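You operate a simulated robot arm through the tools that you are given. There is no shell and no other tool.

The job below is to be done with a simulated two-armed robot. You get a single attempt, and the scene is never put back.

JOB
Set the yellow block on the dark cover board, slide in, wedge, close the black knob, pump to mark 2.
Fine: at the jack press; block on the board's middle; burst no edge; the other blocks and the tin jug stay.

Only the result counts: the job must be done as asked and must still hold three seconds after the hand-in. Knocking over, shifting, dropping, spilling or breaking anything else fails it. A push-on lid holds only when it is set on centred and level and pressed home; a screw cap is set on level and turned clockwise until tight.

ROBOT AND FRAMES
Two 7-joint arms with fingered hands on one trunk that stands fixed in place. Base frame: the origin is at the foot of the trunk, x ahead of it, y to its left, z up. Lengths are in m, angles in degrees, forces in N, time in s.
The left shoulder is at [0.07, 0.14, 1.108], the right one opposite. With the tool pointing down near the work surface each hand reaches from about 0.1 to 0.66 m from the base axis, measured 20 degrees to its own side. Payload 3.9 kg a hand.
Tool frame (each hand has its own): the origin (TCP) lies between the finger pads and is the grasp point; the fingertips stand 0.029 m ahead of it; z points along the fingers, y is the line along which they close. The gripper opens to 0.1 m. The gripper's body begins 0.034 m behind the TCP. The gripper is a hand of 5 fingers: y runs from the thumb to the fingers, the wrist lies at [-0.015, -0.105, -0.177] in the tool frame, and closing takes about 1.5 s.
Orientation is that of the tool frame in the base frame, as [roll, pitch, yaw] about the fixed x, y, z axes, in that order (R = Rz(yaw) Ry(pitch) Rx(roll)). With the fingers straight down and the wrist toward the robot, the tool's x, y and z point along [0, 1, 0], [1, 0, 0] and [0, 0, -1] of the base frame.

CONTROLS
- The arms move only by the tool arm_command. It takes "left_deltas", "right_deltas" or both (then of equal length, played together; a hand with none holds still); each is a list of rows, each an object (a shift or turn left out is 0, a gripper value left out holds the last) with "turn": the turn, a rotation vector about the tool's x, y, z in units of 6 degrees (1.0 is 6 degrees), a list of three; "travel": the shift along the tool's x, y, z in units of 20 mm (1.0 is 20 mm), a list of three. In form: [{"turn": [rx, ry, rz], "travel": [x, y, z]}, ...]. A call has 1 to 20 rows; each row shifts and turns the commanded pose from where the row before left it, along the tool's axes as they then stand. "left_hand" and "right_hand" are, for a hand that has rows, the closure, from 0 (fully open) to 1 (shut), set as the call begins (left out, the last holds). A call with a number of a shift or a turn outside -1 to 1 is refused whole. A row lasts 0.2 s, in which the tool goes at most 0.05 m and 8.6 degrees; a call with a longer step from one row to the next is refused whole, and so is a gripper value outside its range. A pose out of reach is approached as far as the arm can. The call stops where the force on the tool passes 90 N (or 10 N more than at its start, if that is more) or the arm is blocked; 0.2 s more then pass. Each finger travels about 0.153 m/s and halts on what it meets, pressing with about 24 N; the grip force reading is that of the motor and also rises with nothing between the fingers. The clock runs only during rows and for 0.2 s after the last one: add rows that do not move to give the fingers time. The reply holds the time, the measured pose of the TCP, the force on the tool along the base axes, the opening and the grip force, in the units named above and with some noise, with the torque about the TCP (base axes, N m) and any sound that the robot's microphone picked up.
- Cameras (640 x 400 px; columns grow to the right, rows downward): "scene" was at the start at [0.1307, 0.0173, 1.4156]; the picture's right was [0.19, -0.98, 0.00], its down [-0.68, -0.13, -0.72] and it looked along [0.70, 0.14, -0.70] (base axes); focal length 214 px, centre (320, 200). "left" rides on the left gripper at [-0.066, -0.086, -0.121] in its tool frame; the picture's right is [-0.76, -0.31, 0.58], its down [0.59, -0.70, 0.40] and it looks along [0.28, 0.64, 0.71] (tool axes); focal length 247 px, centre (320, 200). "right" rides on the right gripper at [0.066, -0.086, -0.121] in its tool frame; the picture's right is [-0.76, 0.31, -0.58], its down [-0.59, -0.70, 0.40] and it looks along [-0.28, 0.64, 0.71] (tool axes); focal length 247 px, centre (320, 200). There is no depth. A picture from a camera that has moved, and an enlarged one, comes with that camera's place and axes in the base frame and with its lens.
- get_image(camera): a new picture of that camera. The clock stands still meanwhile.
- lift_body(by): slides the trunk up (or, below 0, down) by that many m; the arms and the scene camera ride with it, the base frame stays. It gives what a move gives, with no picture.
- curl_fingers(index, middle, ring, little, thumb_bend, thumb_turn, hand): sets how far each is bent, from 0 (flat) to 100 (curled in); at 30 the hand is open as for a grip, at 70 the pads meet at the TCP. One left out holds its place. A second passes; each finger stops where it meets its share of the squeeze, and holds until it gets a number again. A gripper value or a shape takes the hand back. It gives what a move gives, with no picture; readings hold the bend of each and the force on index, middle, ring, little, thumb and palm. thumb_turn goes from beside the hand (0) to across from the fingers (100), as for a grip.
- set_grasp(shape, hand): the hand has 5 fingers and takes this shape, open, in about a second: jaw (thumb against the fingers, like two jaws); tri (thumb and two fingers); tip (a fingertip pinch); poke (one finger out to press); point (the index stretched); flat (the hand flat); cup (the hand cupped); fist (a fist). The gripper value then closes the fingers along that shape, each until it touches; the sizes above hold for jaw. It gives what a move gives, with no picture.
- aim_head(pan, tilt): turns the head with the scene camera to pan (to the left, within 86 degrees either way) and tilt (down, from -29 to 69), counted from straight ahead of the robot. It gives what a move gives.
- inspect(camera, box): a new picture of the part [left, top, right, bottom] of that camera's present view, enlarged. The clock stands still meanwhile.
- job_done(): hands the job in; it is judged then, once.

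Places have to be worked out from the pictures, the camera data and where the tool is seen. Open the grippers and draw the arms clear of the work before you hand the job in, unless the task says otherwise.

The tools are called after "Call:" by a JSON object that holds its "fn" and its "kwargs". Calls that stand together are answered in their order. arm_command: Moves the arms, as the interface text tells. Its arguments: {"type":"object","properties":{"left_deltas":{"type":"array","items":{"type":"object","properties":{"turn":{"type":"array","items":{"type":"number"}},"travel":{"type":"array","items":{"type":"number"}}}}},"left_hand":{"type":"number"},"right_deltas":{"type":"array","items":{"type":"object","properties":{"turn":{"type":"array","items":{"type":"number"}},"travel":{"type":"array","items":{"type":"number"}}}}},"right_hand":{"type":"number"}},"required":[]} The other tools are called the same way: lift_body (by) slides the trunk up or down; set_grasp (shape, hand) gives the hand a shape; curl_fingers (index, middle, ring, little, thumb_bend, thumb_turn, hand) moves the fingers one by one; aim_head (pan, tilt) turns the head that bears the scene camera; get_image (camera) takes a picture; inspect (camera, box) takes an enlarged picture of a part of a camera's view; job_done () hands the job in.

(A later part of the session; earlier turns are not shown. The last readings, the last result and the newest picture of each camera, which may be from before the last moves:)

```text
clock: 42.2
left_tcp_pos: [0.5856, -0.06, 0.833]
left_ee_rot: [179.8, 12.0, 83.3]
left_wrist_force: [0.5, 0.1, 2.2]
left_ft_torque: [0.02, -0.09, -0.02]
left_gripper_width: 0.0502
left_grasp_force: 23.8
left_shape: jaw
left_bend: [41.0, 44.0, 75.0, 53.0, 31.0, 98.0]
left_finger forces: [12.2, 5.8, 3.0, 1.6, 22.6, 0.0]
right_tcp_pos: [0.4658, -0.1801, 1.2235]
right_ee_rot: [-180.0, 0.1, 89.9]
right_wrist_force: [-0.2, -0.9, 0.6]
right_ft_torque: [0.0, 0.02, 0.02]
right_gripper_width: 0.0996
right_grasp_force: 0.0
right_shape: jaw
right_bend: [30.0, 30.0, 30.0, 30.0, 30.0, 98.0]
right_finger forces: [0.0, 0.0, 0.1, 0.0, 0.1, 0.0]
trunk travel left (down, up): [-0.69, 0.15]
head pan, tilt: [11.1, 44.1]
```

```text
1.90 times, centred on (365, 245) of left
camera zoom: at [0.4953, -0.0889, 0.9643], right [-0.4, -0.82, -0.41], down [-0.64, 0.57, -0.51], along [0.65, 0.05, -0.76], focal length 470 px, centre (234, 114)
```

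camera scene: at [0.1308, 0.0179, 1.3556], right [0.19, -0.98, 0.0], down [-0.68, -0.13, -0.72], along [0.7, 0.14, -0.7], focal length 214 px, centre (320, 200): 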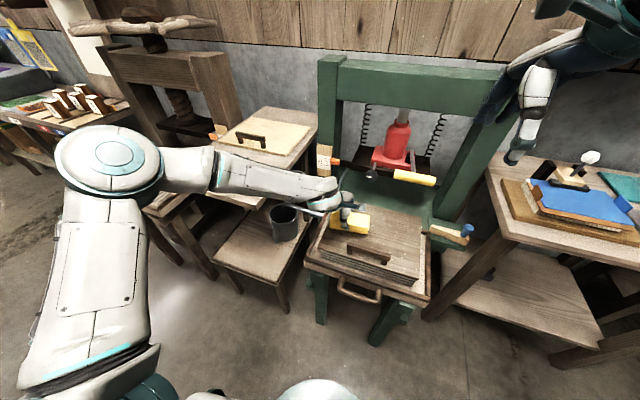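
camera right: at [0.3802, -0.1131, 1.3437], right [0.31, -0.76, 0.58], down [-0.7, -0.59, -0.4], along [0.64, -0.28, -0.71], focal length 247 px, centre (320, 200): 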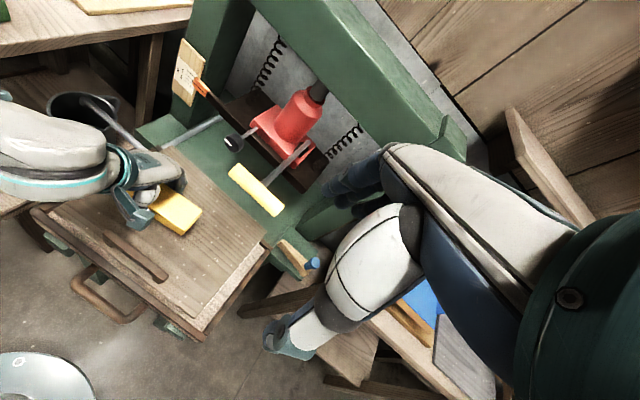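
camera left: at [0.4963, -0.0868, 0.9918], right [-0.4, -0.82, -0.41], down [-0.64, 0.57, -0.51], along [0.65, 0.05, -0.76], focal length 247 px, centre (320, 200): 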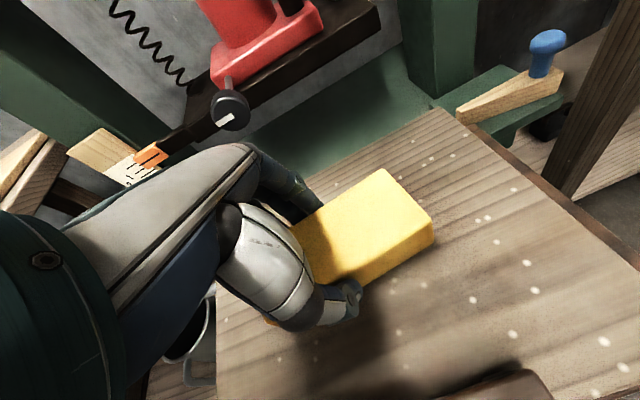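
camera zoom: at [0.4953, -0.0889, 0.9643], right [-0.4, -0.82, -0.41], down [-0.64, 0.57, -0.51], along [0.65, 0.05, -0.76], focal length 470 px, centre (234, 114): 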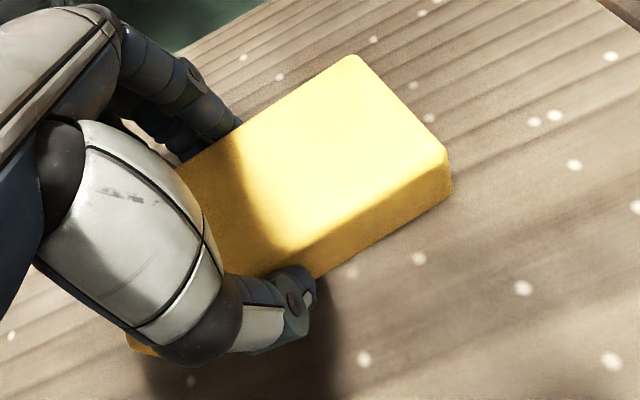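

Touchdown: the wrist force swung to +2 N at TCP z 0.833. I open the hand in place.

Call:
{"fn": "arm_command", "kwargs": {"left_deltas": [{"travel": [0.01, 0, 0.04]}, {}, {}, {}, {}, {}], "left_hand": 0.2}}

Call:
{"fn": "inspect", "kwargs": {"camera": "scene", "box": [340, 190, 420, 250]}}

Call:
{"fn": "inspect", "kwargs": {"camera": "left", "box": [250, 140, 480, 350]}}

```text
clock: 43.6
left_tcp_pos: [0.5859, -0.0609, 0.8312]
left_ee_rot: [-179.9, 12.0, 83.4]
left_wrist_force: [0.3, -0.2, -0.6]
left_ft_torque: [-0.01, 0.01, 0.0]
left_gripper_width: 0.0799
left_grasp_force: 0.1
left_shape: jaw
left_bend: [38.0, 33.0, 25.0, 37.0, 31.0, 99.0]
left_finger forces: [0.1, 0.1, 0.0, 0.1, 0.1, 0.0]
right_tcp_pos: [0.4647, -0.1799, 1.2237]
right_ee_rot: [180.0, 0.0, 90.0]
right_wrist_force: [0.2, -0.3, -0.6]
right_ft_torque: [0.01, -0.03, -0.03]
right_gripper_width: 0.0996
right_grasp_force: 0.1
right_shape: jaw
right_bend: [30.0, 30.0, 30.0, 30.0, 30.0, 98.0]
right_finger forces: [0.0, 0.0, 0.0, 0.0, 0.1, 0.0]
trunk travel left (down, up): [-0.69, 0.15]
head pan, tilt: [11.1, 44.1]
```

```text
6.67 times, centred on (380, 220) of scene
camera zoom: at [0.1307, 0.0172, 1.3556], right [0.19, -0.98, 0.0], down [-0.68, -0.13, -0.72], along [0.7, 0.14, -0.7], focal length 1430 px, centre (-80, 67)
```

zoom: 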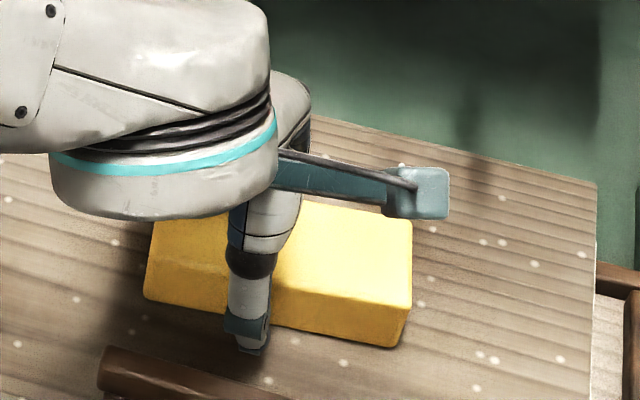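

```text
1.90 times, centred on (365, 245) of left
camera zoom: at [0.4954, -0.0893, 0.963], right [-0.4, -0.82, -0.41], down [-0.64, 0.57, -0.51], along [0.65, 0.05, -0.76], focal length 470 px, centre (234, 114)
```

zoom: 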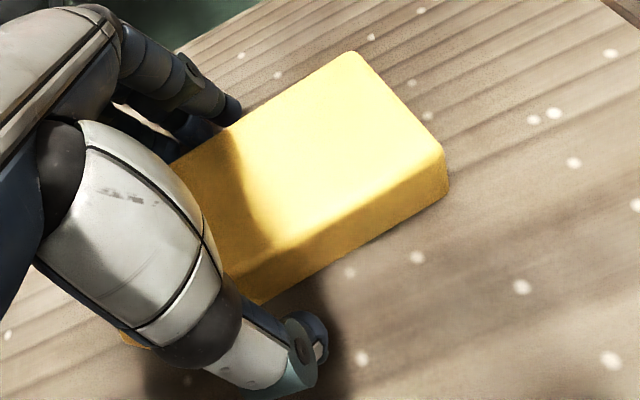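

Released; the block lies flat on the board. I draw the hand off to the left along the block's long side with a slight rise, then up and away.

Call:
{"fn": "arm_command", "kwargs": {"left_deltas": [{"travel": [0.412, 0, -0.47]}, {"travel": [0.412, 0, -0.47]}, {"travel": [0.412, 0, -0.47]}, {"travel": [0.978, 0, -0.206]}, {"travel": [0.978, 0, -0.206]}, {"travel": [0.978, 0, -0.206]}, {"travel": [0.978, 0, -0.206]}, {"travel": [0.978, 0, -0.206]}, {"travel": [0.978, 0, -0.206]}, {"travel": [0.978, 0, -0.206]}, {}]}}

Call:
{"fn": "get_image", "kwargs": {"camera": "scene"}}

Call:
{"fn": "inspect", "kwargs": {"camera": "right", "box": [20, 100, 300, 340]}}

```text
clock: 46.0
left_tcp_pos: [0.6054, 0.1079, 0.8546]
left_ee_rot: [-179.9, 12.0, 83.4]
left_wrist_force: [0.3, 1.0, -0.6]
left_ft_torque: [-0.02, 0.0, -0.01]
left_gripper_width: 0.0795
left_grasp_force: 0.2
left_shape: jaw
left_bend: [38.0, 33.0, 25.0, 37.0, 30.0, 99.0]
left_finger forces: [0.1, 0.1, 0.0, 0.0, 0.0, 0.0]
right_tcp_pos: [0.4653, -0.1804, 1.2224]
right_ee_rot: [179.9, 0.0, 89.9]
right_wrist_force: [0.6, -0.1, 0.2]
right_ft_torque: [0.01, 0.01, 0.03]
right_gripper_width: 0.0999
right_grasp_force: 0.0
right_shape: jaw
right_bend: [30.0, 30.0, 30.0, 30.0, 30.0, 98.0]
right_finger forces: [0.0, 0.0, 0.1, 0.0, 0.0, 0.0]
trunk travel left (down, up): [-0.69, 0.15]
head pan, tilt: [11.1, 44.1]
```

```text
taken
camera scene: at [0.1308, 0.0167, 1.3556], right [0.19, -0.98, 0.0], down [-0.68, -0.13, -0.72], along [0.7, 0.14, -0.7], focal length 214 px, centre (320, 200)
```

scene: 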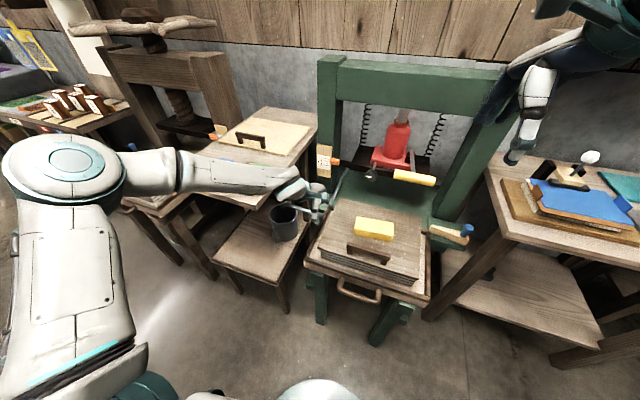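

```text
1.67 times, centred on (160, 220) of right
camera zoom: at [0.3802, -0.1141, 1.3436], right [0.31, -0.76, 0.58], down [-0.7, -0.59, -0.4], along [0.64, -0.28, -0.71], focal length 412 px, centre (587, 167)
```

zoom: 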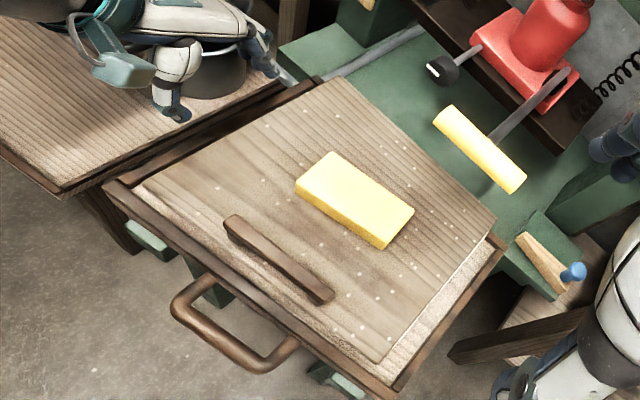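

The yellow block sits centred on the board (offset about 2–3 mm). I raise the left hand and withdraw it toward the robot, clear of the tray's path.

Call:
{"fn": "arm_command", "kwargs": {"left_deltas": [{"travel": [0.035, 0, -0.936]}, {"travel": [0.035, 0, -0.936]}, {"travel": [0.035, 0, -0.936]}, {"travel": [0.035, 0, -0.936]}, {"travel": [0.035, 0, -0.936]}, {"travel": [0.035, 0, -0.936]}, {"travel": [0.035, 0, -0.936]}, {"travel": [0.035, 0, -0.936]}, {"travel": [0.035, 0, -0.936]}, {"travel": [0.035, 0, -0.936]}, {"travel": [0, -0.94, 0]}, {"travel": [0, -0.94, 0]}, {"travel": [0, -0.94, 0]}, {"travel": [0, -0.94, 0]}, {"travel": [0, -0.94, 0]}, {"travel": [0, -0.94, 0]}, {"travel": [0, -0.94, 0]}, {"travel": [0, -0.94, 0]}]}}

Call:
{"fn": "set_grasp", "kwargs": {"hand": "right", "shape": "fist"}}

Call:
{"fn": "get_image", "kwargs": {"camera": "scene"}}

Call:
{"fn": "get_image", "kwargs": {"camera": "right"}}

Call:
{"fn": "get_image", "kwargs": {"camera": "left"}}

```text
clock: 49.8
left_tcp_pos: [0.4588, 0.171, 1.0365]
left_ee_rot: [179.9, 12.0, 83.3]
left_wrist_force: [1.3, -0.6, -0.2]
left_ft_torque: [0.04, -0.04, 0.0]
left_gripper_width: 0.0796
left_grasp_force: 0.0
left_shape: jaw
left_bend: [38.0, 33.0, 25.0, 37.0, 30.0, 99.0]
left_finger forces: [0.0, 0.1, 0.0, 0.0, 0.1, 0.1]
right_tcp_pos: [0.4653, -0.179, 1.223]
right_ee_rot: [-179.9, 0.1, 90.0]
right_wrist_force: [-0.3, 0.1, -0.4]
right_ft_torque: [-0.03, 0.0, -0.02]
right_gripper_width: 0.0998
right_grasp_force: 0.0
right_shape: jaw
right_bend: [30.0, 30.0, 30.0, 30.0, 30.0, 98.0]
right_finger forces: [0.1, 0.1, 0.1, 0.0, 0.1, 0.1]
trunk travel left (down, up): [-0.69, 0.15]
head pan, tilt: [11.1, 44.1]
```

```text
clock: 50.7
left_tcp_pos: [0.4584, 0.171, 1.0349]
left_ee_rot: [180.0, 12.0, 83.5]
left_wrist_force: [0.0, -0.1, 0.4]
left_ft_torque: [0.02, -0.01, -0.03]
left_gripper_width: 0.0797
left_grasp_force: 0.0
left_shape: jaw
left_bend: [38.0, 33.0, 25.0, 37.0, 30.0, 99.0]
left_finger forces: [0.0, 0.0, 0.1, 0.0, 0.1, 0.1]
right_tcp_pos: [0.466, -0.1799, 1.2228]
right_ee_rot: [179.9, -0.1, 90.1]
right_wrist_force: [0.2, 0.8, -0.2]
right_ft_torque: [0.03, 0.0, 0.0]
right_gripper_width: 0.0
right_grasp_force: 0.1
right_shape: fist
right_bend: [99.0, 100.0, 100.0, 100.0, 87.0, 84.0]
right_finger forces: [0.1, 0.0, 0.0, 0.1, 0.1, 0.1]
trunk travel left (down, up): [-0.69, 0.15]
head pan, tilt: [11.1, 44.1]
```

```text
taken
camera scene: at [0.1306, 0.0172, 1.3556], right [0.19, -0.98, 0.0], down [-0.68, -0.13, -0.72], along [0.7, 0.14, -0.7], focal length 214 px, centre (320, 200)
```

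scene: 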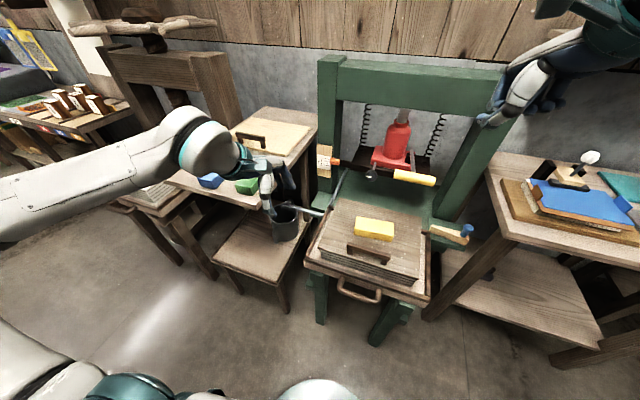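

```text
taken
camera right: at [0.38, -0.1135, 1.3438], right [0.31, -0.76, 0.58], down [-0.7, -0.59, -0.4], along [0.64, -0.28, -0.71], focal length 247 px, centre (320, 200)
```

right: 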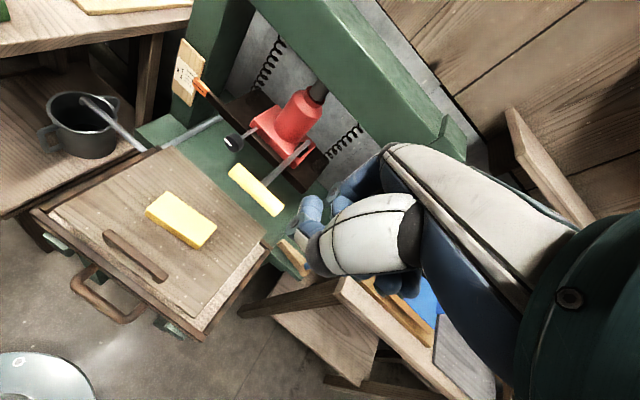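

```text
taken
camera left: at [0.3688, 0.1427, 1.1668], right [-0.4, -0.82, -0.41], down [-0.64, 0.57, -0.51], along [0.65, 0.05, -0.76], focal length 247 px, centre (320, 200)
```

left: 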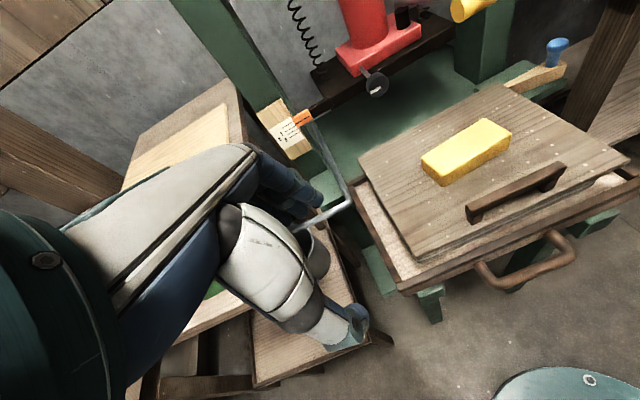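

The fist is formed. I bring the right hand back and down in front of the tray, first to about [0.36, -0.20, 0.95].

Call:
{"fn": "arm_command", "kwargs": {"right_deltas": [{"travel": [-0.071, -0.379, 0.964]}, {"travel": [-0.071, -0.379, 0.964]}, {"travel": [-0.071, -0.379, 0.964]}, {"travel": [-0.071, -0.379, 0.964]}, {"travel": [-0.071, -0.379, 0.964]}, {"travel": [-0.071, -0.379, 0.964]}, {"travel": [-0.071, -0.379, 0.964]}, {"travel": [-0.071, -0.379, 0.964]}, {"travel": [-0.071, -0.379, 0.964]}, {"travel": [-0.071, -0.379, 0.964]}, {"travel": [-0.071, -0.379, 0.964]}, {"travel": [-0.071, -0.379, 0.964]}, {"travel": [-0.071, -0.379, 0.964]}, {"travel": [-0.071, -0.379, 0.964]}, {"turn": [0, 0, 0.75]}, {"turn": [0, 0, 0.75]}]}}

Call:
{"fn": "get_image", "kwargs": {"camera": "scene"}}

Call:
{"fn": "get_image", "kwargs": {"camera": "right"}}

Call:
{"fn": "get_image", "kwargs": {"camera": "left"}}

```text
clock: 54.1
left_tcp_pos: [0.4597, 0.1726, 1.0361]
left_ee_rot: [179.9, 12.0, 83.4]
left_wrist_force: [1.0, -0.4, 0.7]
left_ft_torque: [0.0, 0.02, -0.02]
left_gripper_width: 0.08
left_grasp_force: 0.0
left_shape: jaw
left_bend: [38.0, 33.0, 25.0, 37.0, 30.0, 99.0]
left_finger forces: [0.0, 0.1, 0.0, 0.0, 0.0, 0.0]
right_tcp_pos: [0.4079, -0.1986, 0.9789]
right_ee_rot: [-179.9, 0.1, 81.0]
right_wrist_force: [0.5, 0.2, -0.5]
right_ft_torque: [-0.01, 0.03, -0.02]
right_gripper_width: 0.0
right_grasp_force: 0.0
right_shape: fist
right_bend: [99.0, 100.0, 100.0, 100.0, 87.0, 84.0]
right_finger forces: [0.1, 0.0, 0.0, 0.0, 0.1, 0.0]
right hand out of reach, approached as far as the arm can: row 11, 12, 13, 14
trunk travel left (down, up): [-0.69, 0.15]
head pan, tilt: [11.1, 44.1]
```

```text
taken
camera scene: at [0.131, 0.0174, 1.3556], right [0.19, -0.98, 0.0], down [-0.68, -0.13, -0.72], along [0.7, 0.14, -0.7], focal length 214 px, centre (320, 200)
```

scene: 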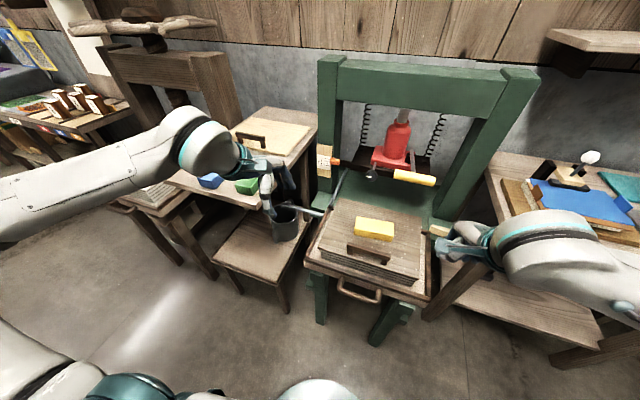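

```text
taken
camera right: at [0.3332, -0.1202, 1.0993], right [0.18, -0.8, 0.58], down [-0.79, -0.47, -0.4], along [0.59, -0.38, -0.71], focal length 247 px, centre (320, 200)
```

right: 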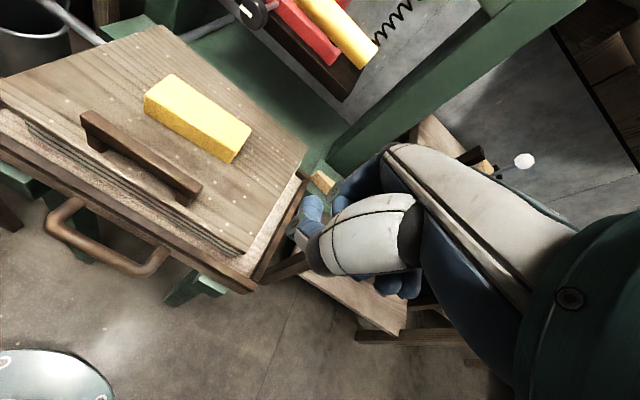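

```text
taken
camera left: at [0.369, 0.1428, 1.1667], right [-0.4, -0.82, -0.41], down [-0.64, 0.57, -0.51], along [0.65, 0.05, -0.76], focal length 247 px, centre (320, 200)
```

left: 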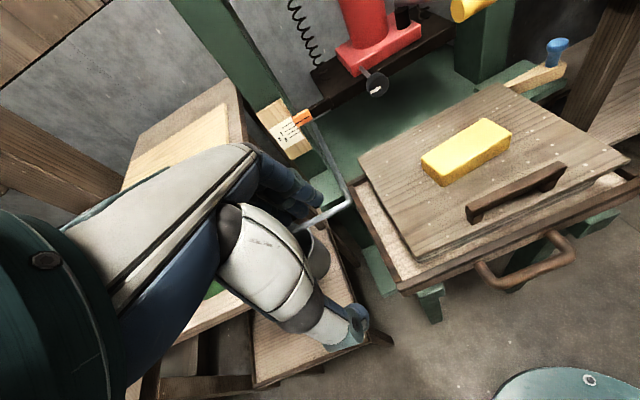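

This pose can't come nearer than x≈0.41, so to get behind the tray handle I turn the right hand 90° so the wrist lies to the right and the fist can push with its little-finger side.

Call:
{"fn": "arm_command", "kwargs": {"right_deltas": [{"turn": [0, 0, -1]}, {"turn": [0, 0, -1]}, {"turn": [0, 0, -1]}, {"turn": [0, 0, -1]}, {"turn": [0, 0, -1]}, {"turn": [0, 0, -1]}, {"turn": [0, 0, -1]}, {"turn": [0, 0, -1]}, {"turn": [0, 0, -1]}, {"turn": [0, 0, -1]}, {"turn": [0, 0, -1]}, {"turn": [0, 0, -1]}, {"turn": [0, 0, -1]}, {"turn": [0, 0, -1]}, {"turn": [0, 0, -1]}]}}

Call:
{"fn": "get_image", "kwargs": {"camera": "scene"}}

```text
clock: 57.3
left_tcp_pos: [0.4577, 0.1717, 1.0346]
left_ee_rot: [-179.9, 12.0, 83.3]
left_wrist_force: [0.1, 0.2, -0.8]
left_ft_torque: [-0.02, -0.02, 0.02]
left_gripper_width: 0.0797
left_grasp_force: 0.0
left_shape: jaw
left_bend: [38.0, 33.0, 25.0, 37.0, 30.0, 99.0]
left_finger forces: [0.0, 0.1, 0.0, 0.0, 0.1, 0.0]
right_tcp_pos: [0.4063, -0.2007, 0.9785]
right_ee_rot: [-180.0, 0.0, 171.2]
right_wrist_force: [-0.6, 0.3, -0.2]
right_ft_torque: [0.01, -0.01, 0.03]
right_gripper_width: 0.0
right_grasp_force: 0.0
right_shape: fist
right_bend: [99.0, 100.0, 100.0, 100.0, 87.0, 84.0]
right_finger forces: [0.0, 0.0, 0.0, 0.0, 0.1, 0.0]
trunk travel left (down, up): [-0.69, 0.15]
head pan, tilt: [11.1, 44.1]
```

```text
taken
camera scene: at [0.1309, 0.0175, 1.3556], right [0.19, -0.98, 0.0], down [-0.68, -0.13, -0.72], along [0.7, 0.14, -0.7], focal length 214 px, centre (320, 200)
```

scene: 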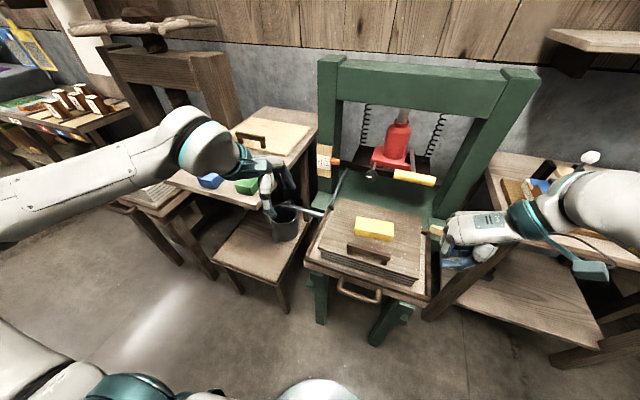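

The turn works with the elbow out to the right. I draw back to x≈0.30 and lower to z≈0.75 in front of the tray.

Call:
{"fn": "arm_command", "kwargs": {"right_deltas": [{"travel": [0.91, -0.14, 0]}, {"travel": [0.91, -0.14, 0]}, {"travel": [0.91, -0.14, 0]}, {"travel": [0.91, -0.14, 0]}, {"travel": [0.91, -0.14, 0]}, {"travel": [0.91, -0.14, 0]}, {"travel": [0, 0, 1]}, {"travel": [0, 0, 1]}, {"travel": [0, 0, 1]}, {"travel": [0, 0, 1]}, {"travel": [0, 0, 1]}, {"travel": [0, 0, 1]}, {"travel": [0, 0, 1]}, {"travel": [0, 0, 1]}, {"travel": [0, 0, 1]}, {"travel": [0, 0, 1]}, {"travel": [0, 0, 1]}]}}

Call:
{"fn": "get_image", "kwargs": {"camera": "scene"}}

Call:
{"fn": "get_image", "kwargs": {"camera": "right"}}

Call:
{"fn": "get_image", "kwargs": {"camera": "left"}}

```text
clock: 60.9
left_tcp_pos: [0.4582, 0.1712, 1.0351]
left_ee_rot: [179.9, 12.1, 83.4]
left_wrist_force: [0.3, -0.8, -0.6]
left_ft_torque: [-0.02, 0.04, -0.01]
left_gripper_width: 0.0799
left_grasp_force: 0.1
left_shape: jaw
left_bend: [38.0, 33.0, 25.0, 37.0, 30.0, 99.0]
left_finger forces: [0.0, 0.0, 0.1, 0.0, 0.0, 0.0]
right_tcp_pos: [0.3054, -0.2045, 0.7602]
right_ee_rot: [180.0, 0.1, 171.0]
right_wrist_force: [0.0, 0.6, -0.2]
right_ft_torque: [-0.01, 0.01, 0.01]
right_gripper_width: 0.0
right_grasp_force: 0.0
right_shape: fist
right_bend: [99.0, 100.0, 100.0, 100.0, 87.0, 84.0]
right_finger forces: [0.1, 0.0, 0.0, 0.0, 0.1, 0.0]
right hand out of reach, approached as far as the arm can: row 8, 9, 10
trunk travel left (down, up): [-0.69, 0.15]
head pan, tilt: [11.1, 44.1]
```

```text
taken
camera scene: at [0.1309, 0.017, 1.3556], right [0.19, -0.98, 0.0], down [-0.68, -0.13, -0.72], along [0.7, 0.14, -0.7], focal length 214 px, centre (320, 200)
```

scene: 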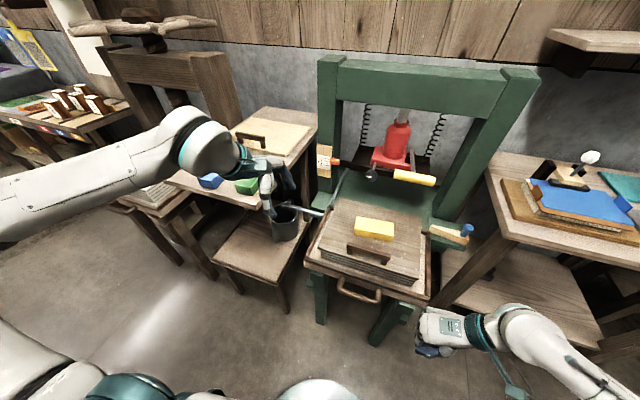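

```text
taken
camera right: at [0.2269, -0.2789, 0.8802], right [0.8, 0.18, 0.58], down [0.47, -0.79, -0.4], along [0.38, 0.59, -0.71], focal length 247 px, centre (320, 200)
```

right: 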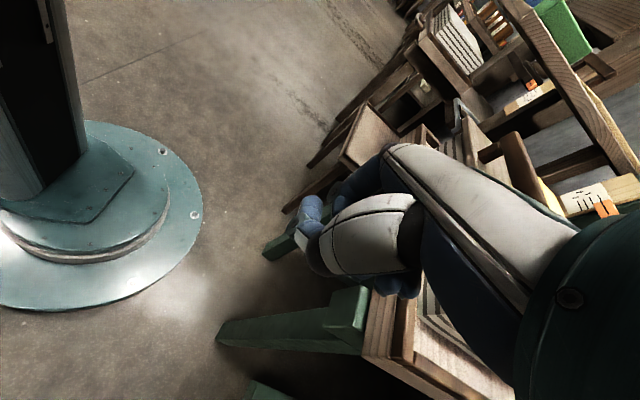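

```text
taken
camera left: at [0.3689, 0.1425, 1.1668], right [-0.4, -0.82, -0.41], down [-0.64, 0.57, -0.51], along [0.65, 0.05, -0.76], focal length 247 px, centre (320, 200)
```

left: 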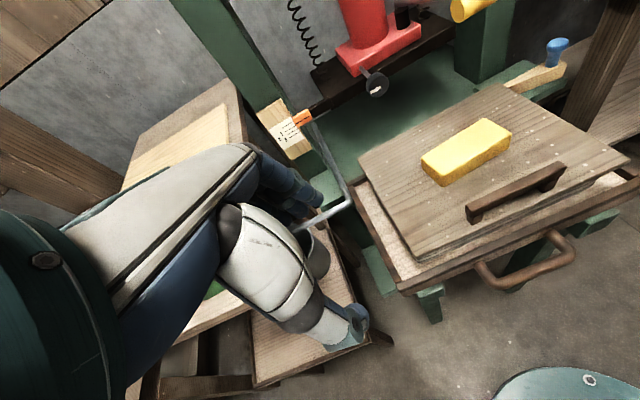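

Good. I move left in front of the tray handle and down to z≈0.66.

Call:
{"fn": "arm_command", "kwargs": {"right_deltas": [{"travel": [0.143, 0.906, 0.556]}, {"travel": [0.143, 0.906, 0.556]}, {"travel": [0.143, 0.906, 0.556]}, {"travel": [0.143, 0.906, 0.556]}, {"travel": [0.143, 0.906, 0.556]}, {"travel": [0.143, 0.906, 0.556]}, {"travel": [0.143, 0.906, 0.556]}, {"travel": [0.143, 0.906, 0.556]}, {"travel": [0.143, 0.906, 0.556]}, {}]}}

Call:
{"fn": "get_image", "kwargs": {"camera": "scene"}}

Call:
{"fn": "get_image", "kwargs": {"camera": "right"}}

Call:
{"fn": "get_image", "kwargs": {"camera": "left"}}

```text
clock: 63.1
left_tcp_pos: [0.4585, 0.1712, 1.0352]
left_ee_rot: [180.0, 12.0, 83.4]
left_wrist_force: [0.0, 0.2, -0.9]
left_ft_torque: [0.03, -0.01, -0.02]
left_gripper_width: 0.0797
left_grasp_force: 0.0
left_shape: jaw
left_bend: [38.0, 33.0, 25.0, 37.0, 30.0, 99.0]
left_finger forces: [0.1, 0.0, 0.0, 0.0, 0.0, 0.1]
right_tcp_pos: [0.3047, -0.0411, 0.6602]
right_ee_rot: [179.9, 0.0, 171.0]
right_wrist_force: [-0.4, 0.1, 0.1]
right_ft_torque: [0.03, 0.01, -0.04]
right_gripper_width: 0.0
right_grasp_force: 0.1
right_shape: fist
right_bend: [100.0, 100.0, 100.0, 100.0, 87.0, 84.0]
right_finger forces: [0.0, 0.0, 0.0, 0.0, 0.0, 0.1]
trunk travel left (down, up): [-0.69, 0.15]
head pan, tilt: [11.1, 44.1]
```

```text
taken
camera scene: at [0.1304, 0.017, 1.3557], right [0.19, -0.98, 0.0], down [-0.68, -0.13, -0.72], along [0.7, 0.14, -0.7], focal length 214 px, centre (320, 200)
```

scene: 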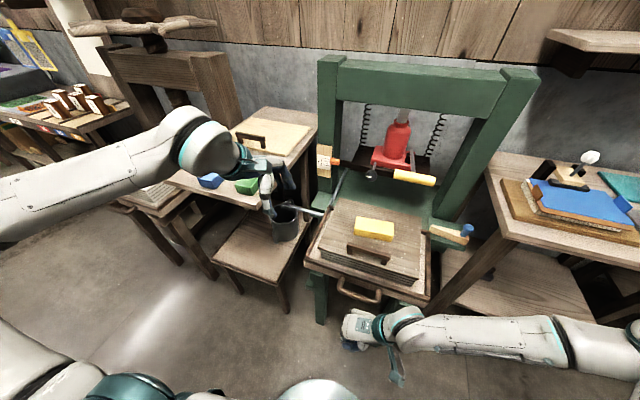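

```text
taken
camera right: at [0.2257, -0.1159, 0.7804], right [0.8, 0.18, 0.58], down [0.47, -0.79, -0.4], along [0.38, 0.59, -0.71], focal length 247 px, centre (320, 200)
```

right: 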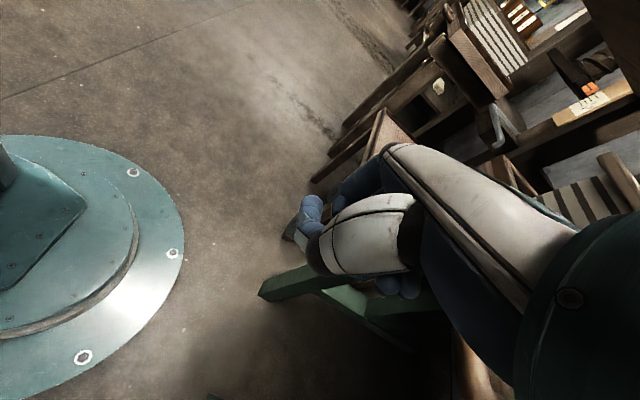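

```text
taken
camera left: at [0.3685, 0.1425, 1.1669], right [-0.4, -0.82, -0.41], down [-0.64, 0.57, -0.51], along [0.65, 0.05, -0.76], focal length 247 px, centre (320, 200)
```

left: 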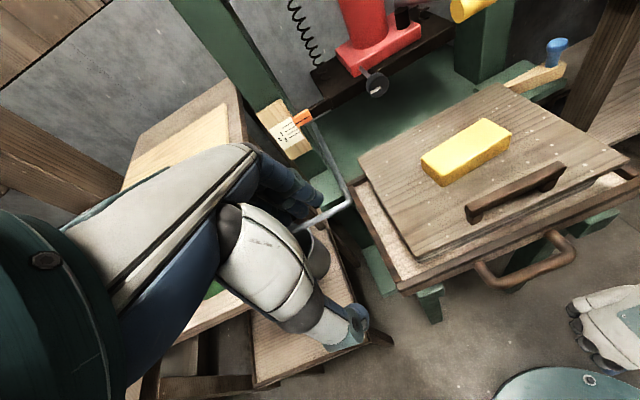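

The fist is in front of the handle. I push forward along the press axis slowly, first 60 mm, watching the force.

Call:
{"fn": "arm_command", "kwargs": {"right_deltas": [{"travel": [-0.5, 0, 0]}, {"travel": [-0.5, 0, 0]}, {"travel": [-0.5, 0, 0]}, {"travel": [-0.5, 0, 0]}, {"travel": [-0.5, 0, 0]}, {"travel": [-0.5, 0, 0]}]}}

Call:
{"fn": "get_image", "kwargs": {"camera": "scene"}}

Call:
{"fn": "get_image", "kwargs": {"camera": "left"}}

```text
clock: 64.5
left_tcp_pos: [0.459, 0.1711, 1.0367]
left_ee_rot: [180.0, 12.0, 83.3]
left_wrist_force: [1.0, 1.3, 0.0]
left_ft_torque: [0.03, 0.0, 0.01]
left_gripper_width: 0.0797
left_grasp_force: 0.1
left_shape: jaw
left_bend: [38.0, 33.0, 25.0, 37.0, 30.0, 99.0]
left_finger forces: [0.0, 0.0, 0.0, 0.0, 0.0, 0.0]
right_tcp_pos: [0.3647, -0.0493, 0.6603]
right_ee_rot: [180.0, -0.1, 170.9]
right_wrist_force: [0.0, -0.8, -0.1]
right_ft_torque: [0.01, 0.01, 0.01]
right_gripper_width: 0.0003
right_grasp_force: 0.3
right_shape: fist
right_bend: [100.0, 100.0, 100.0, 100.0, 87.0, 84.0]
right_finger forces: [0.0, 0.1, 0.0, 0.1, 0.0, 0.0]
trunk travel left (down, up): [-0.69, 0.15]
head pan, tilt: [11.1, 44.1]
```

```text
taken
camera scene: at [0.1311, 0.0176, 1.3556], right [0.19, -0.98, 0.0], down [-0.68, -0.13, -0.72], along [0.7, 0.14, -0.7], focal length 214 px, centre (320, 200)
```

scene: 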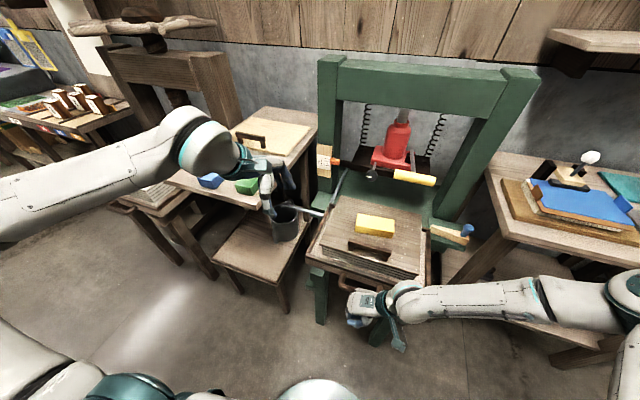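

```text
taken
camera left: at [0.3691, 0.143, 1.1666], right [-0.4, -0.82, -0.41], down [-0.64, 0.57, -0.51], along [0.65, 0.05, -0.76], focal length 247 px, centre (320, 200)
```

left: 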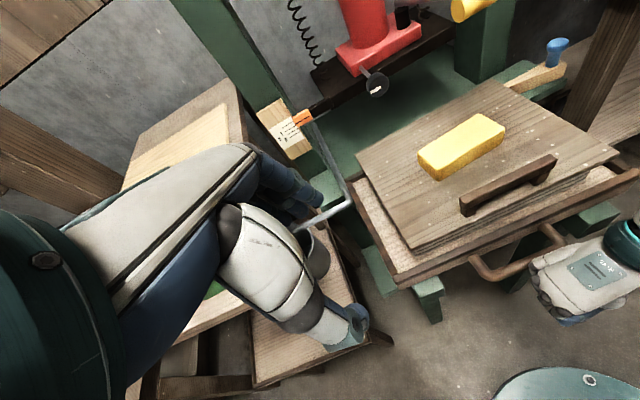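

The tray has begun to slide easily with the block riding along. I push another 80 mm.

Call:
{"fn": "arm_command", "kwargs": {"right_deltas": [{"travel": [-0.5, 0, 0]}, {"travel": [-0.5, 0, 0]}, {"travel": [-0.5, 0, 0]}, {"travel": [-0.5, 0, 0]}, {"travel": [-0.5, 0, 0]}, {"travel": [-0.5, 0, 0]}, {"travel": [-0.5, 0, 0]}, {"travel": [-0.5, 0, 0]}]}}

Call:
{"fn": "get_image", "kwargs": {"camera": "scene"}}

Call:
{"fn": "get_image", "kwargs": {"camera": "left"}}

```text
clock: 66.3
left_tcp_pos: [0.459, 0.171, 1.0361]
left_ee_rot: [-180.0, 12.0, 83.4]
left_wrist_force: [0.0, 0.5, -0.2]
left_ft_torque: [0.04, -0.01, 0.0]
left_gripper_width: 0.0797
left_grasp_force: 0.1
left_shape: jaw
left_bend: [38.0, 33.0, 25.0, 37.0, 30.0, 99.0]
left_finger forces: [0.0, 0.0, 0.0, 0.0, 0.0, 0.1]
right_tcp_pos: [0.4432, -0.0593, 0.6604]
right_ee_rot: [-180.0, -0.1, 171.0]
right_wrist_force: [0.2, -0.4, -0.5]
right_ft_torque: [0.02, 0.02, -0.02]
right_gripper_width: 0.0001
right_grasp_force: 0.1
right_shape: fist
right_bend: [100.0, 100.0, 100.0, 100.0, 87.0, 84.0]
right_finger forces: [0.2, 0.0, 0.1, 0.0, 0.0, 0.0]
trunk travel left (down, up): [-0.69, 0.15]
head pan, tilt: [11.1, 44.1]
```

```text
taken
camera scene: at [0.1311, 0.0174, 1.3556], right [0.19, -0.98, 0.0], down [-0.68, -0.13, -0.72], along [0.7, 0.14, -0.7], focal length 214 px, centre (320, 200)
```

scene: 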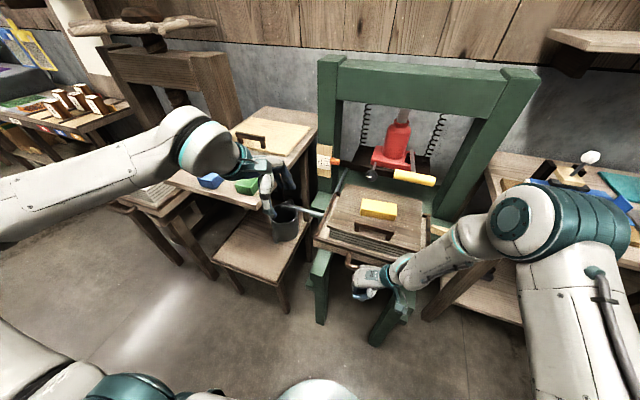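

```text
taken
camera left: at [0.369, 0.1428, 1.1667], right [-0.4, -0.82, -0.41], down [-0.64, 0.57, -0.51], along [0.65, 0.05, -0.76], focal length 247 px, centre (320, 200)
```

left: 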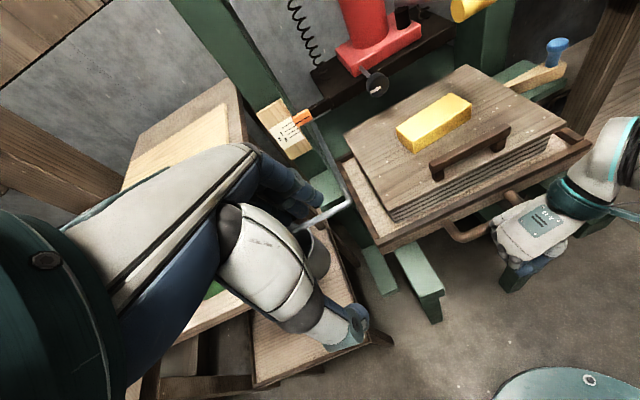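

The tray goes in smoothly. Before pushing further with this arm posture, I check where the right elbow is relative to the right-hand table.

Call:
{"fn": "aim_head", "kwargs": {"pan": -25, "tilt": 48}}

Call:
{"fn": "get_image", "kwargs": {"camera": "scene"}}

Call:
{"fn": "get_image", "kwargs": {"camera": "right"}}

```text
clock: 67.3
left_tcp_pos: [0.4588, 0.1714, 1.0351]
left_ee_rot: [180.0, 12.0, 83.4]
left_wrist_force: [-0.1, -0.3, 0.9]
left_ft_torque: [-0.01, 0.01, 0.01]
left_gripper_width: 0.0797
left_grasp_force: 0.1
left_shape: jaw
left_bend: [38.0, 33.0, 25.0, 37.0, 30.0, 99.0]
left_finger forces: [0.0, 0.0, 0.1, 0.0, 0.0, 0.1]
right_tcp_pos: [0.441, -0.0586, 0.66]
right_ee_rot: [-179.9, -0.1, 171.0]
right_wrist_force: [0.3, -0.1, -0.3]
right_ft_torque: [-0.05, 0.02, 0.0]
right_gripper_width: 0.0002
right_grasp_force: 0.1
right_shape: fist
right_bend: [100.0, 100.0, 100.0, 100.0, 87.0, 84.0]
right_finger forces: [0.1, 0.0, 0.0, 0.0, 0.1, 0.0]
trunk travel left (down, up): [-0.69, 0.15]
head pan, tilt: [-25.0, 48.0]
```

```text
taken
camera scene: at [0.1217, -0.0318, 1.3502], right [-0.42, -0.91, 0.0], down [-0.67, 0.31, -0.67], along [0.61, -0.28, -0.74], focal length 214 px, centre (320, 200)
```

scene: 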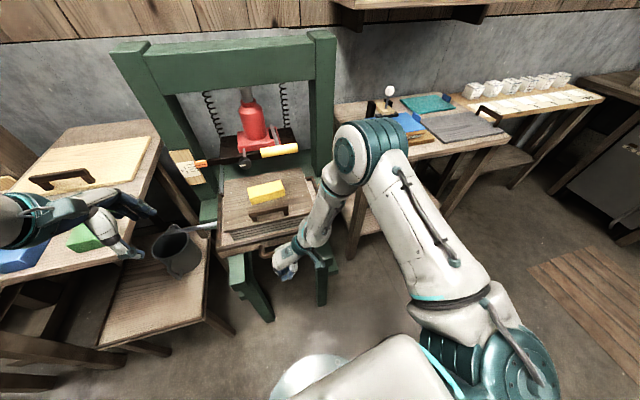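

```text
taken
camera right: at [0.3634, -0.1334, 0.781], right [0.8, 0.18, 0.58], down [0.47, -0.79, -0.4], along [0.38, 0.59, -0.71], focal length 247 px, centre (320, 200)
```

right: 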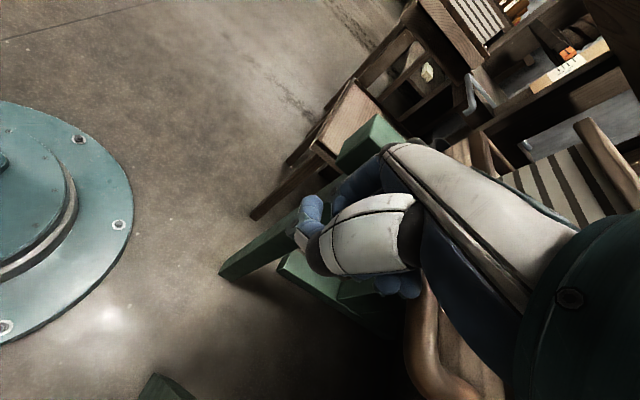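

The elbow is high and well in front of the table, so I can push on in this posture. Another 80 mm.

Call:
{"fn": "arm_command", "kwargs": {"right_deltas": [{"travel": [-0.5, 0, 0]}, {"travel": [-0.5, 0, 0]}, {"travel": [-0.5, 0, 0]}, {"travel": [-0.5, 0, 0]}, {"travel": [-0.5, 0, 0]}, {"travel": [-0.5, 0, 0]}, {"travel": [-0.5, 0, 0]}, {"travel": [-0.5, 0, 0]}]}}

Call:
{"fn": "get_image", "kwargs": {"camera": "scene"}}

Call:
{"fn": "get_image", "kwargs": {"camera": "left"}}

```text
clock: 69.1
left_tcp_pos: [0.4592, 0.1705, 1.0352]
left_ee_rot: [180.0, 11.8, 83.3]
left_wrist_force: [0.4, 0.1, -0.4]
left_ft_torque: [-0.01, -0.03, -0.01]
left_gripper_width: 0.0796
left_grasp_force: 0.1
left_shape: jaw
left_bend: [38.0, 33.0, 25.0, 37.0, 30.0, 99.0]
left_finger forces: [0.0, 0.0, 0.0, 0.0, 0.0, 0.1]
right_tcp_pos: [0.5204, -0.0723, 0.6595]
right_ee_rot: [-180.0, 0.0, 171.0]
right_wrist_force: [-0.4, -0.9, -0.4]
right_ft_torque: [-0.03, 0.01, 0.03]
right_gripper_width: 0.0
right_grasp_force: 0.0
right_shape: fist
right_bend: [100.0, 100.0, 100.0, 100.0, 87.0, 84.0]
right_finger forces: [0.0, 0.0, 0.1, 0.1, 0.1, 0.0]
trunk travel left (down, up): [-0.69, 0.15]
head pan, tilt: [-25.0, 48.0]
```

```text
taken
camera scene: at [0.122, -0.0319, 1.3501], right [-0.42, -0.91, 0.0], down [-0.67, 0.31, -0.67], along [0.61, -0.28, -0.74], focal length 214 px, centre (320, 200)
```

scene: 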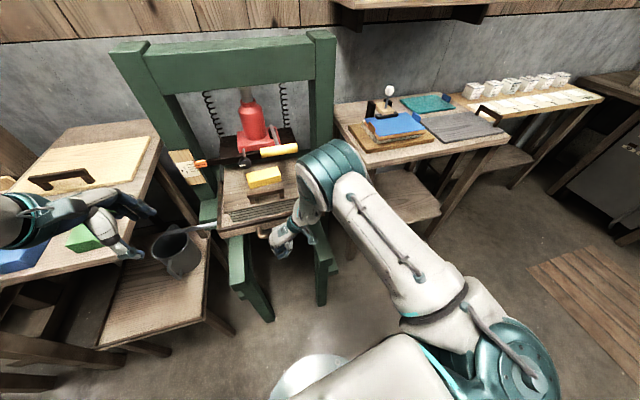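

```text
taken
camera left: at [0.369, 0.1427, 1.1667], right [-0.4, -0.82, -0.41], down [-0.64, 0.57, -0.51], along [0.65, 0.05, -0.76], focal length 247 px, centre (320, 200)
```

left: 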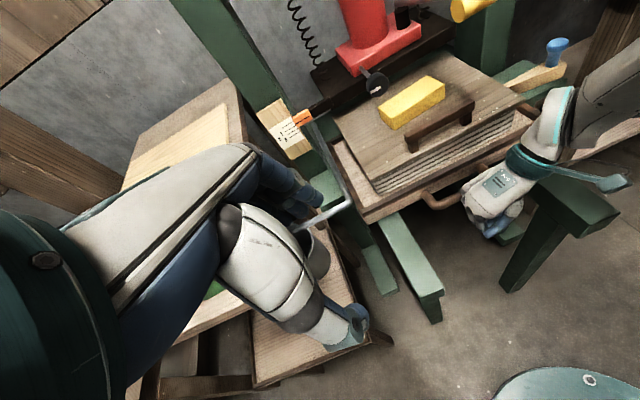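

The tray is now about 175 mm in and the block still sits square. I back off 50 mm and swing the wrist round to the robot's side for the last part of the push.

Call:
{"fn": "arm_command", "kwargs": {"right_deltas": [{"travel": [1, 0, 0]}, {"travel": [1, 0, 0]}, {"travel": [0.5, 0, 0]}, {"turn": [0, 0, 1]}, {"turn": [0, 0, 1]}, {"turn": [0, 0, 1]}, {"turn": [0, 0, 1]}, {"turn": [0, 0, 1]}, {"turn": [0, 0, 1]}, {"turn": [0, 0, 1]}, {"turn": [0, 0, 1]}, {"turn": [0, 0, 1]}, {"turn": [0, 0, 1]}, {"turn": [0, 0, 1]}, {"turn": [0, 0, 1]}, {"turn": [0, 0, 1]}, {"turn": [0, 0, 1]}, {"turn": [0, 0, 1]}]}}

Call:
{"fn": "get_image", "kwargs": {"camera": "scene"}}

Call:
{"fn": "get_image", "kwargs": {"camera": "left"}}

Call:
{"fn": "get_image", "kwargs": {"camera": "right"}}

```text
clock: 72.9
left_tcp_pos: [0.4588, 0.1724, 1.0363]
left_ee_rot: [180.0, 12.0, 83.4]
left_wrist_force: [0.9, 0.0, 0.8]
left_ft_torque: [0.01, -0.02, -0.01]
left_gripper_width: 0.0797
left_grasp_force: 0.0
left_shape: jaw
left_bend: [38.0, 33.0, 25.0, 37.0, 30.0, 99.0]
left_finger forces: [0.0, 0.0, 0.1, 0.0, 0.0, 0.0]
right_tcp_pos: [0.4719, -0.0662, 0.6587]
right_ee_rot: [-179.8, -0.1, 80.6]
right_wrist_force: [-0.1, 0.8, 0.1]
right_ft_torque: [-0.01, -0.01, 0.01]
right_gripper_width: 0.0
right_grasp_force: 0.0
right_shape: fist
right_bend: [100.0, 100.0, 100.0, 100.0, 87.0, 84.0]
right_finger forces: [0.1, 0.0, 0.0, 0.0, 0.0, 0.0]
trunk travel left (down, up): [-0.69, 0.15]
head pan, tilt: [-25.0, 48.0]
```

```text
taken
camera scene: at [0.1216, -0.0318, 1.3502], right [-0.42, -0.91, 0.0], down [-0.67, 0.31, -0.67], along [0.61, -0.28, -0.74], focal length 214 px, centre (320, 200)
```

scene: 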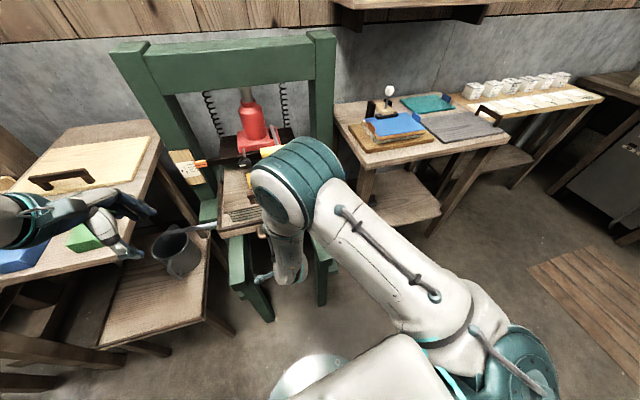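

```text
taken
camera left: at [0.3687, 0.1428, 1.1668], right [-0.4, -0.82, -0.41], down [-0.64, 0.57, -0.51], along [0.65, 0.05, -0.76], focal length 247 px, centre (320, 200)
```

left: 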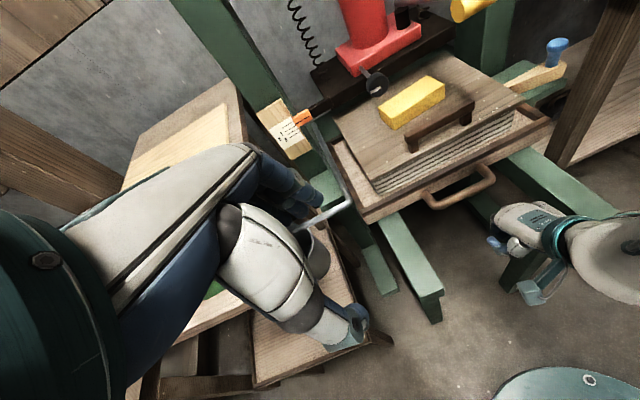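

```text
taken
camera right: at [0.3982, 0.012, 0.7797], right [0.18, -0.8, 0.57], down [-0.79, -0.47, -0.4], along [0.58, -0.38, -0.72], focal length 247 px, centre (320, 200)
```

right: 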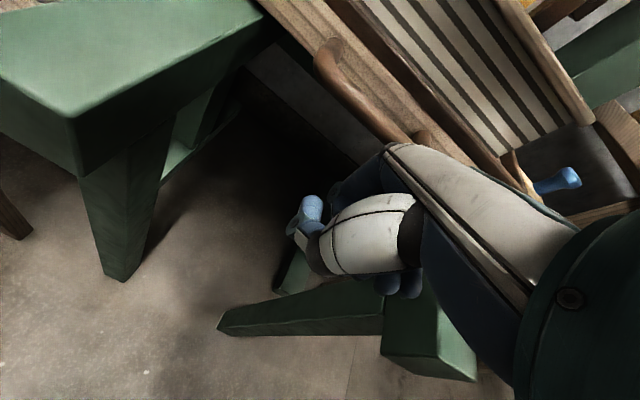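

The wrist is now behind the fist, and the elbow clear of the lever. I push forward again, 80 mm first.

Call:
{"fn": "arm_command", "kwargs": {"right_deltas": [{"travel": [0, 0.5, 0]}, {"travel": [0, 0.5, 0]}, {"travel": [0, 0.5, 0]}, {"travel": [0, 0.5, 0]}, {"travel": [0, 0.5, 0]}, {"travel": [0, 0.5, 0]}, {"travel": [0, 0.5, 0]}, {"travel": [0, 0.5, 0]}]}}

Call:
{"fn": "get_image", "kwargs": {"camera": "scene"}}

Call:
{"fn": "get_image", "kwargs": {"camera": "left"}}

```text
clock: 74.7
left_tcp_pos: [0.4597, 0.1722, 1.0347]
left_ee_rot: [-180.0, 12.0, 83.3]
left_wrist_force: [-0.5, 0.5, 0.0]
left_ft_torque: [0.02, -0.02, -0.01]
left_gripper_width: 0.08
left_grasp_force: 0.1
left_shape: jaw
left_bend: [38.0, 33.0, 25.0, 37.0, 30.0, 99.0]
left_finger forces: [0.1, 0.1, 0.1, 0.0, 0.1, 0.0]
right_tcp_pos: [0.5509, -0.0797, 0.6601]
right_ee_rot: [180.0, 0.0, 81.0]
right_wrist_force: [1.5, -0.4, 1.0]
right_ft_torque: [0.01, 0.01, 0.01]
right_gripper_width: 0.0
right_grasp_force: 0.1
right_shape: fist
right_bend: [100.0, 100.0, 100.0, 100.0, 87.0, 84.0]
right_finger forces: [0.0, 0.0, 0.1, 0.0, 0.1, 0.1]
trunk travel left (down, up): [-0.69, 0.15]
head pan, tilt: [-25.0, 48.0]
```

```text
taken
camera scene: at [0.1224, -0.0319, 1.3501], right [-0.42, -0.91, 0.0], down [-0.67, 0.31, -0.67], along [0.61, -0.28, -0.74], focal length 214 px, centre (320, 200)
```

scene: 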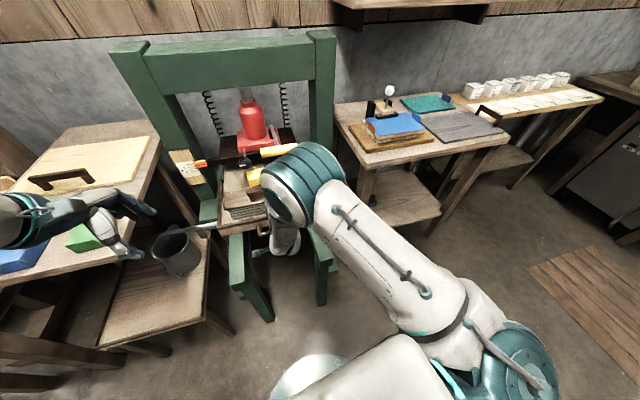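

```text
taken
camera left: at [0.3694, 0.1427, 1.1665], right [-0.4, -0.82, -0.41], down [-0.64, 0.57, -0.51], along [0.65, 0.05, -0.76], focal length 247 px, centre (320, 200)
```

left: 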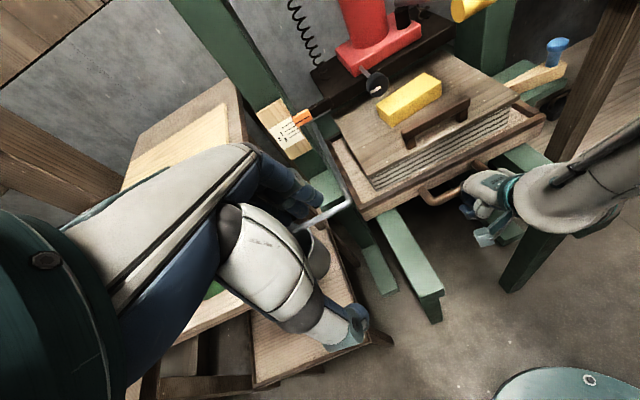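

Contact made and the tray creeps in. I check clearance between the block and the platen above it.

Call:
{"fn": "inspect", "kwargs": {"camera": "left", "box": [250, 40, 560, 230]}}

Call:
{"fn": "inspect", "kwargs": {"camera": "scene", "box": [160, 80, 320, 240]}}

```text
2.06 times, centred on (405, 135) of left
camera zoom: at [0.3694, 0.1427, 1.1665], right [-0.4, -0.82, -0.41], down [-0.64, 0.57, -0.51], along [0.65, 0.05, -0.76], focal length 510 px, centre (144, 334)
```

zoom: 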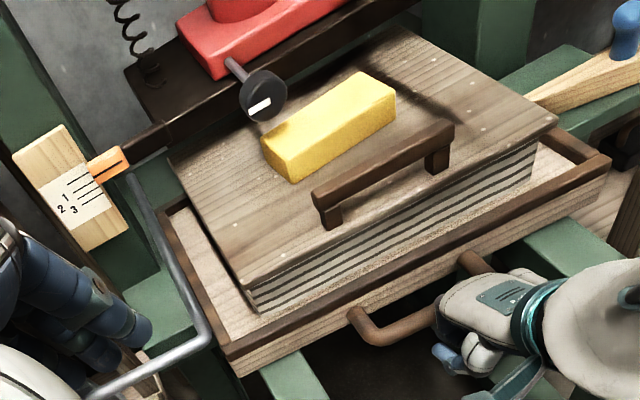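

```text
2.50 times, centred on (240, 160) of scene
camera zoom: at [0.1224, -0.0319, 1.3501], right [-0.42, -0.91, 0.0], down [-0.67, 0.31, -0.67], along [0.61, -0.28, -0.74], focal length 536 px, centre (520, 300)
```

zoom: 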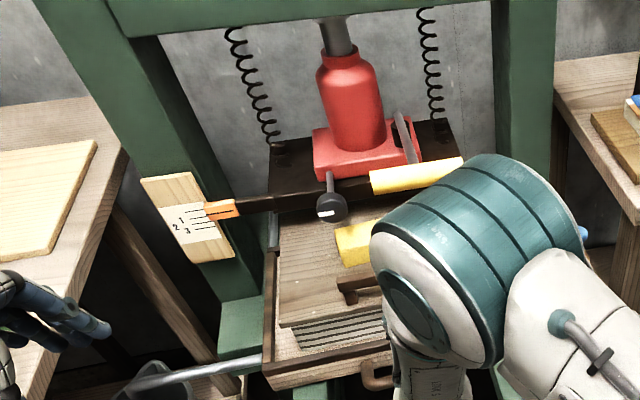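

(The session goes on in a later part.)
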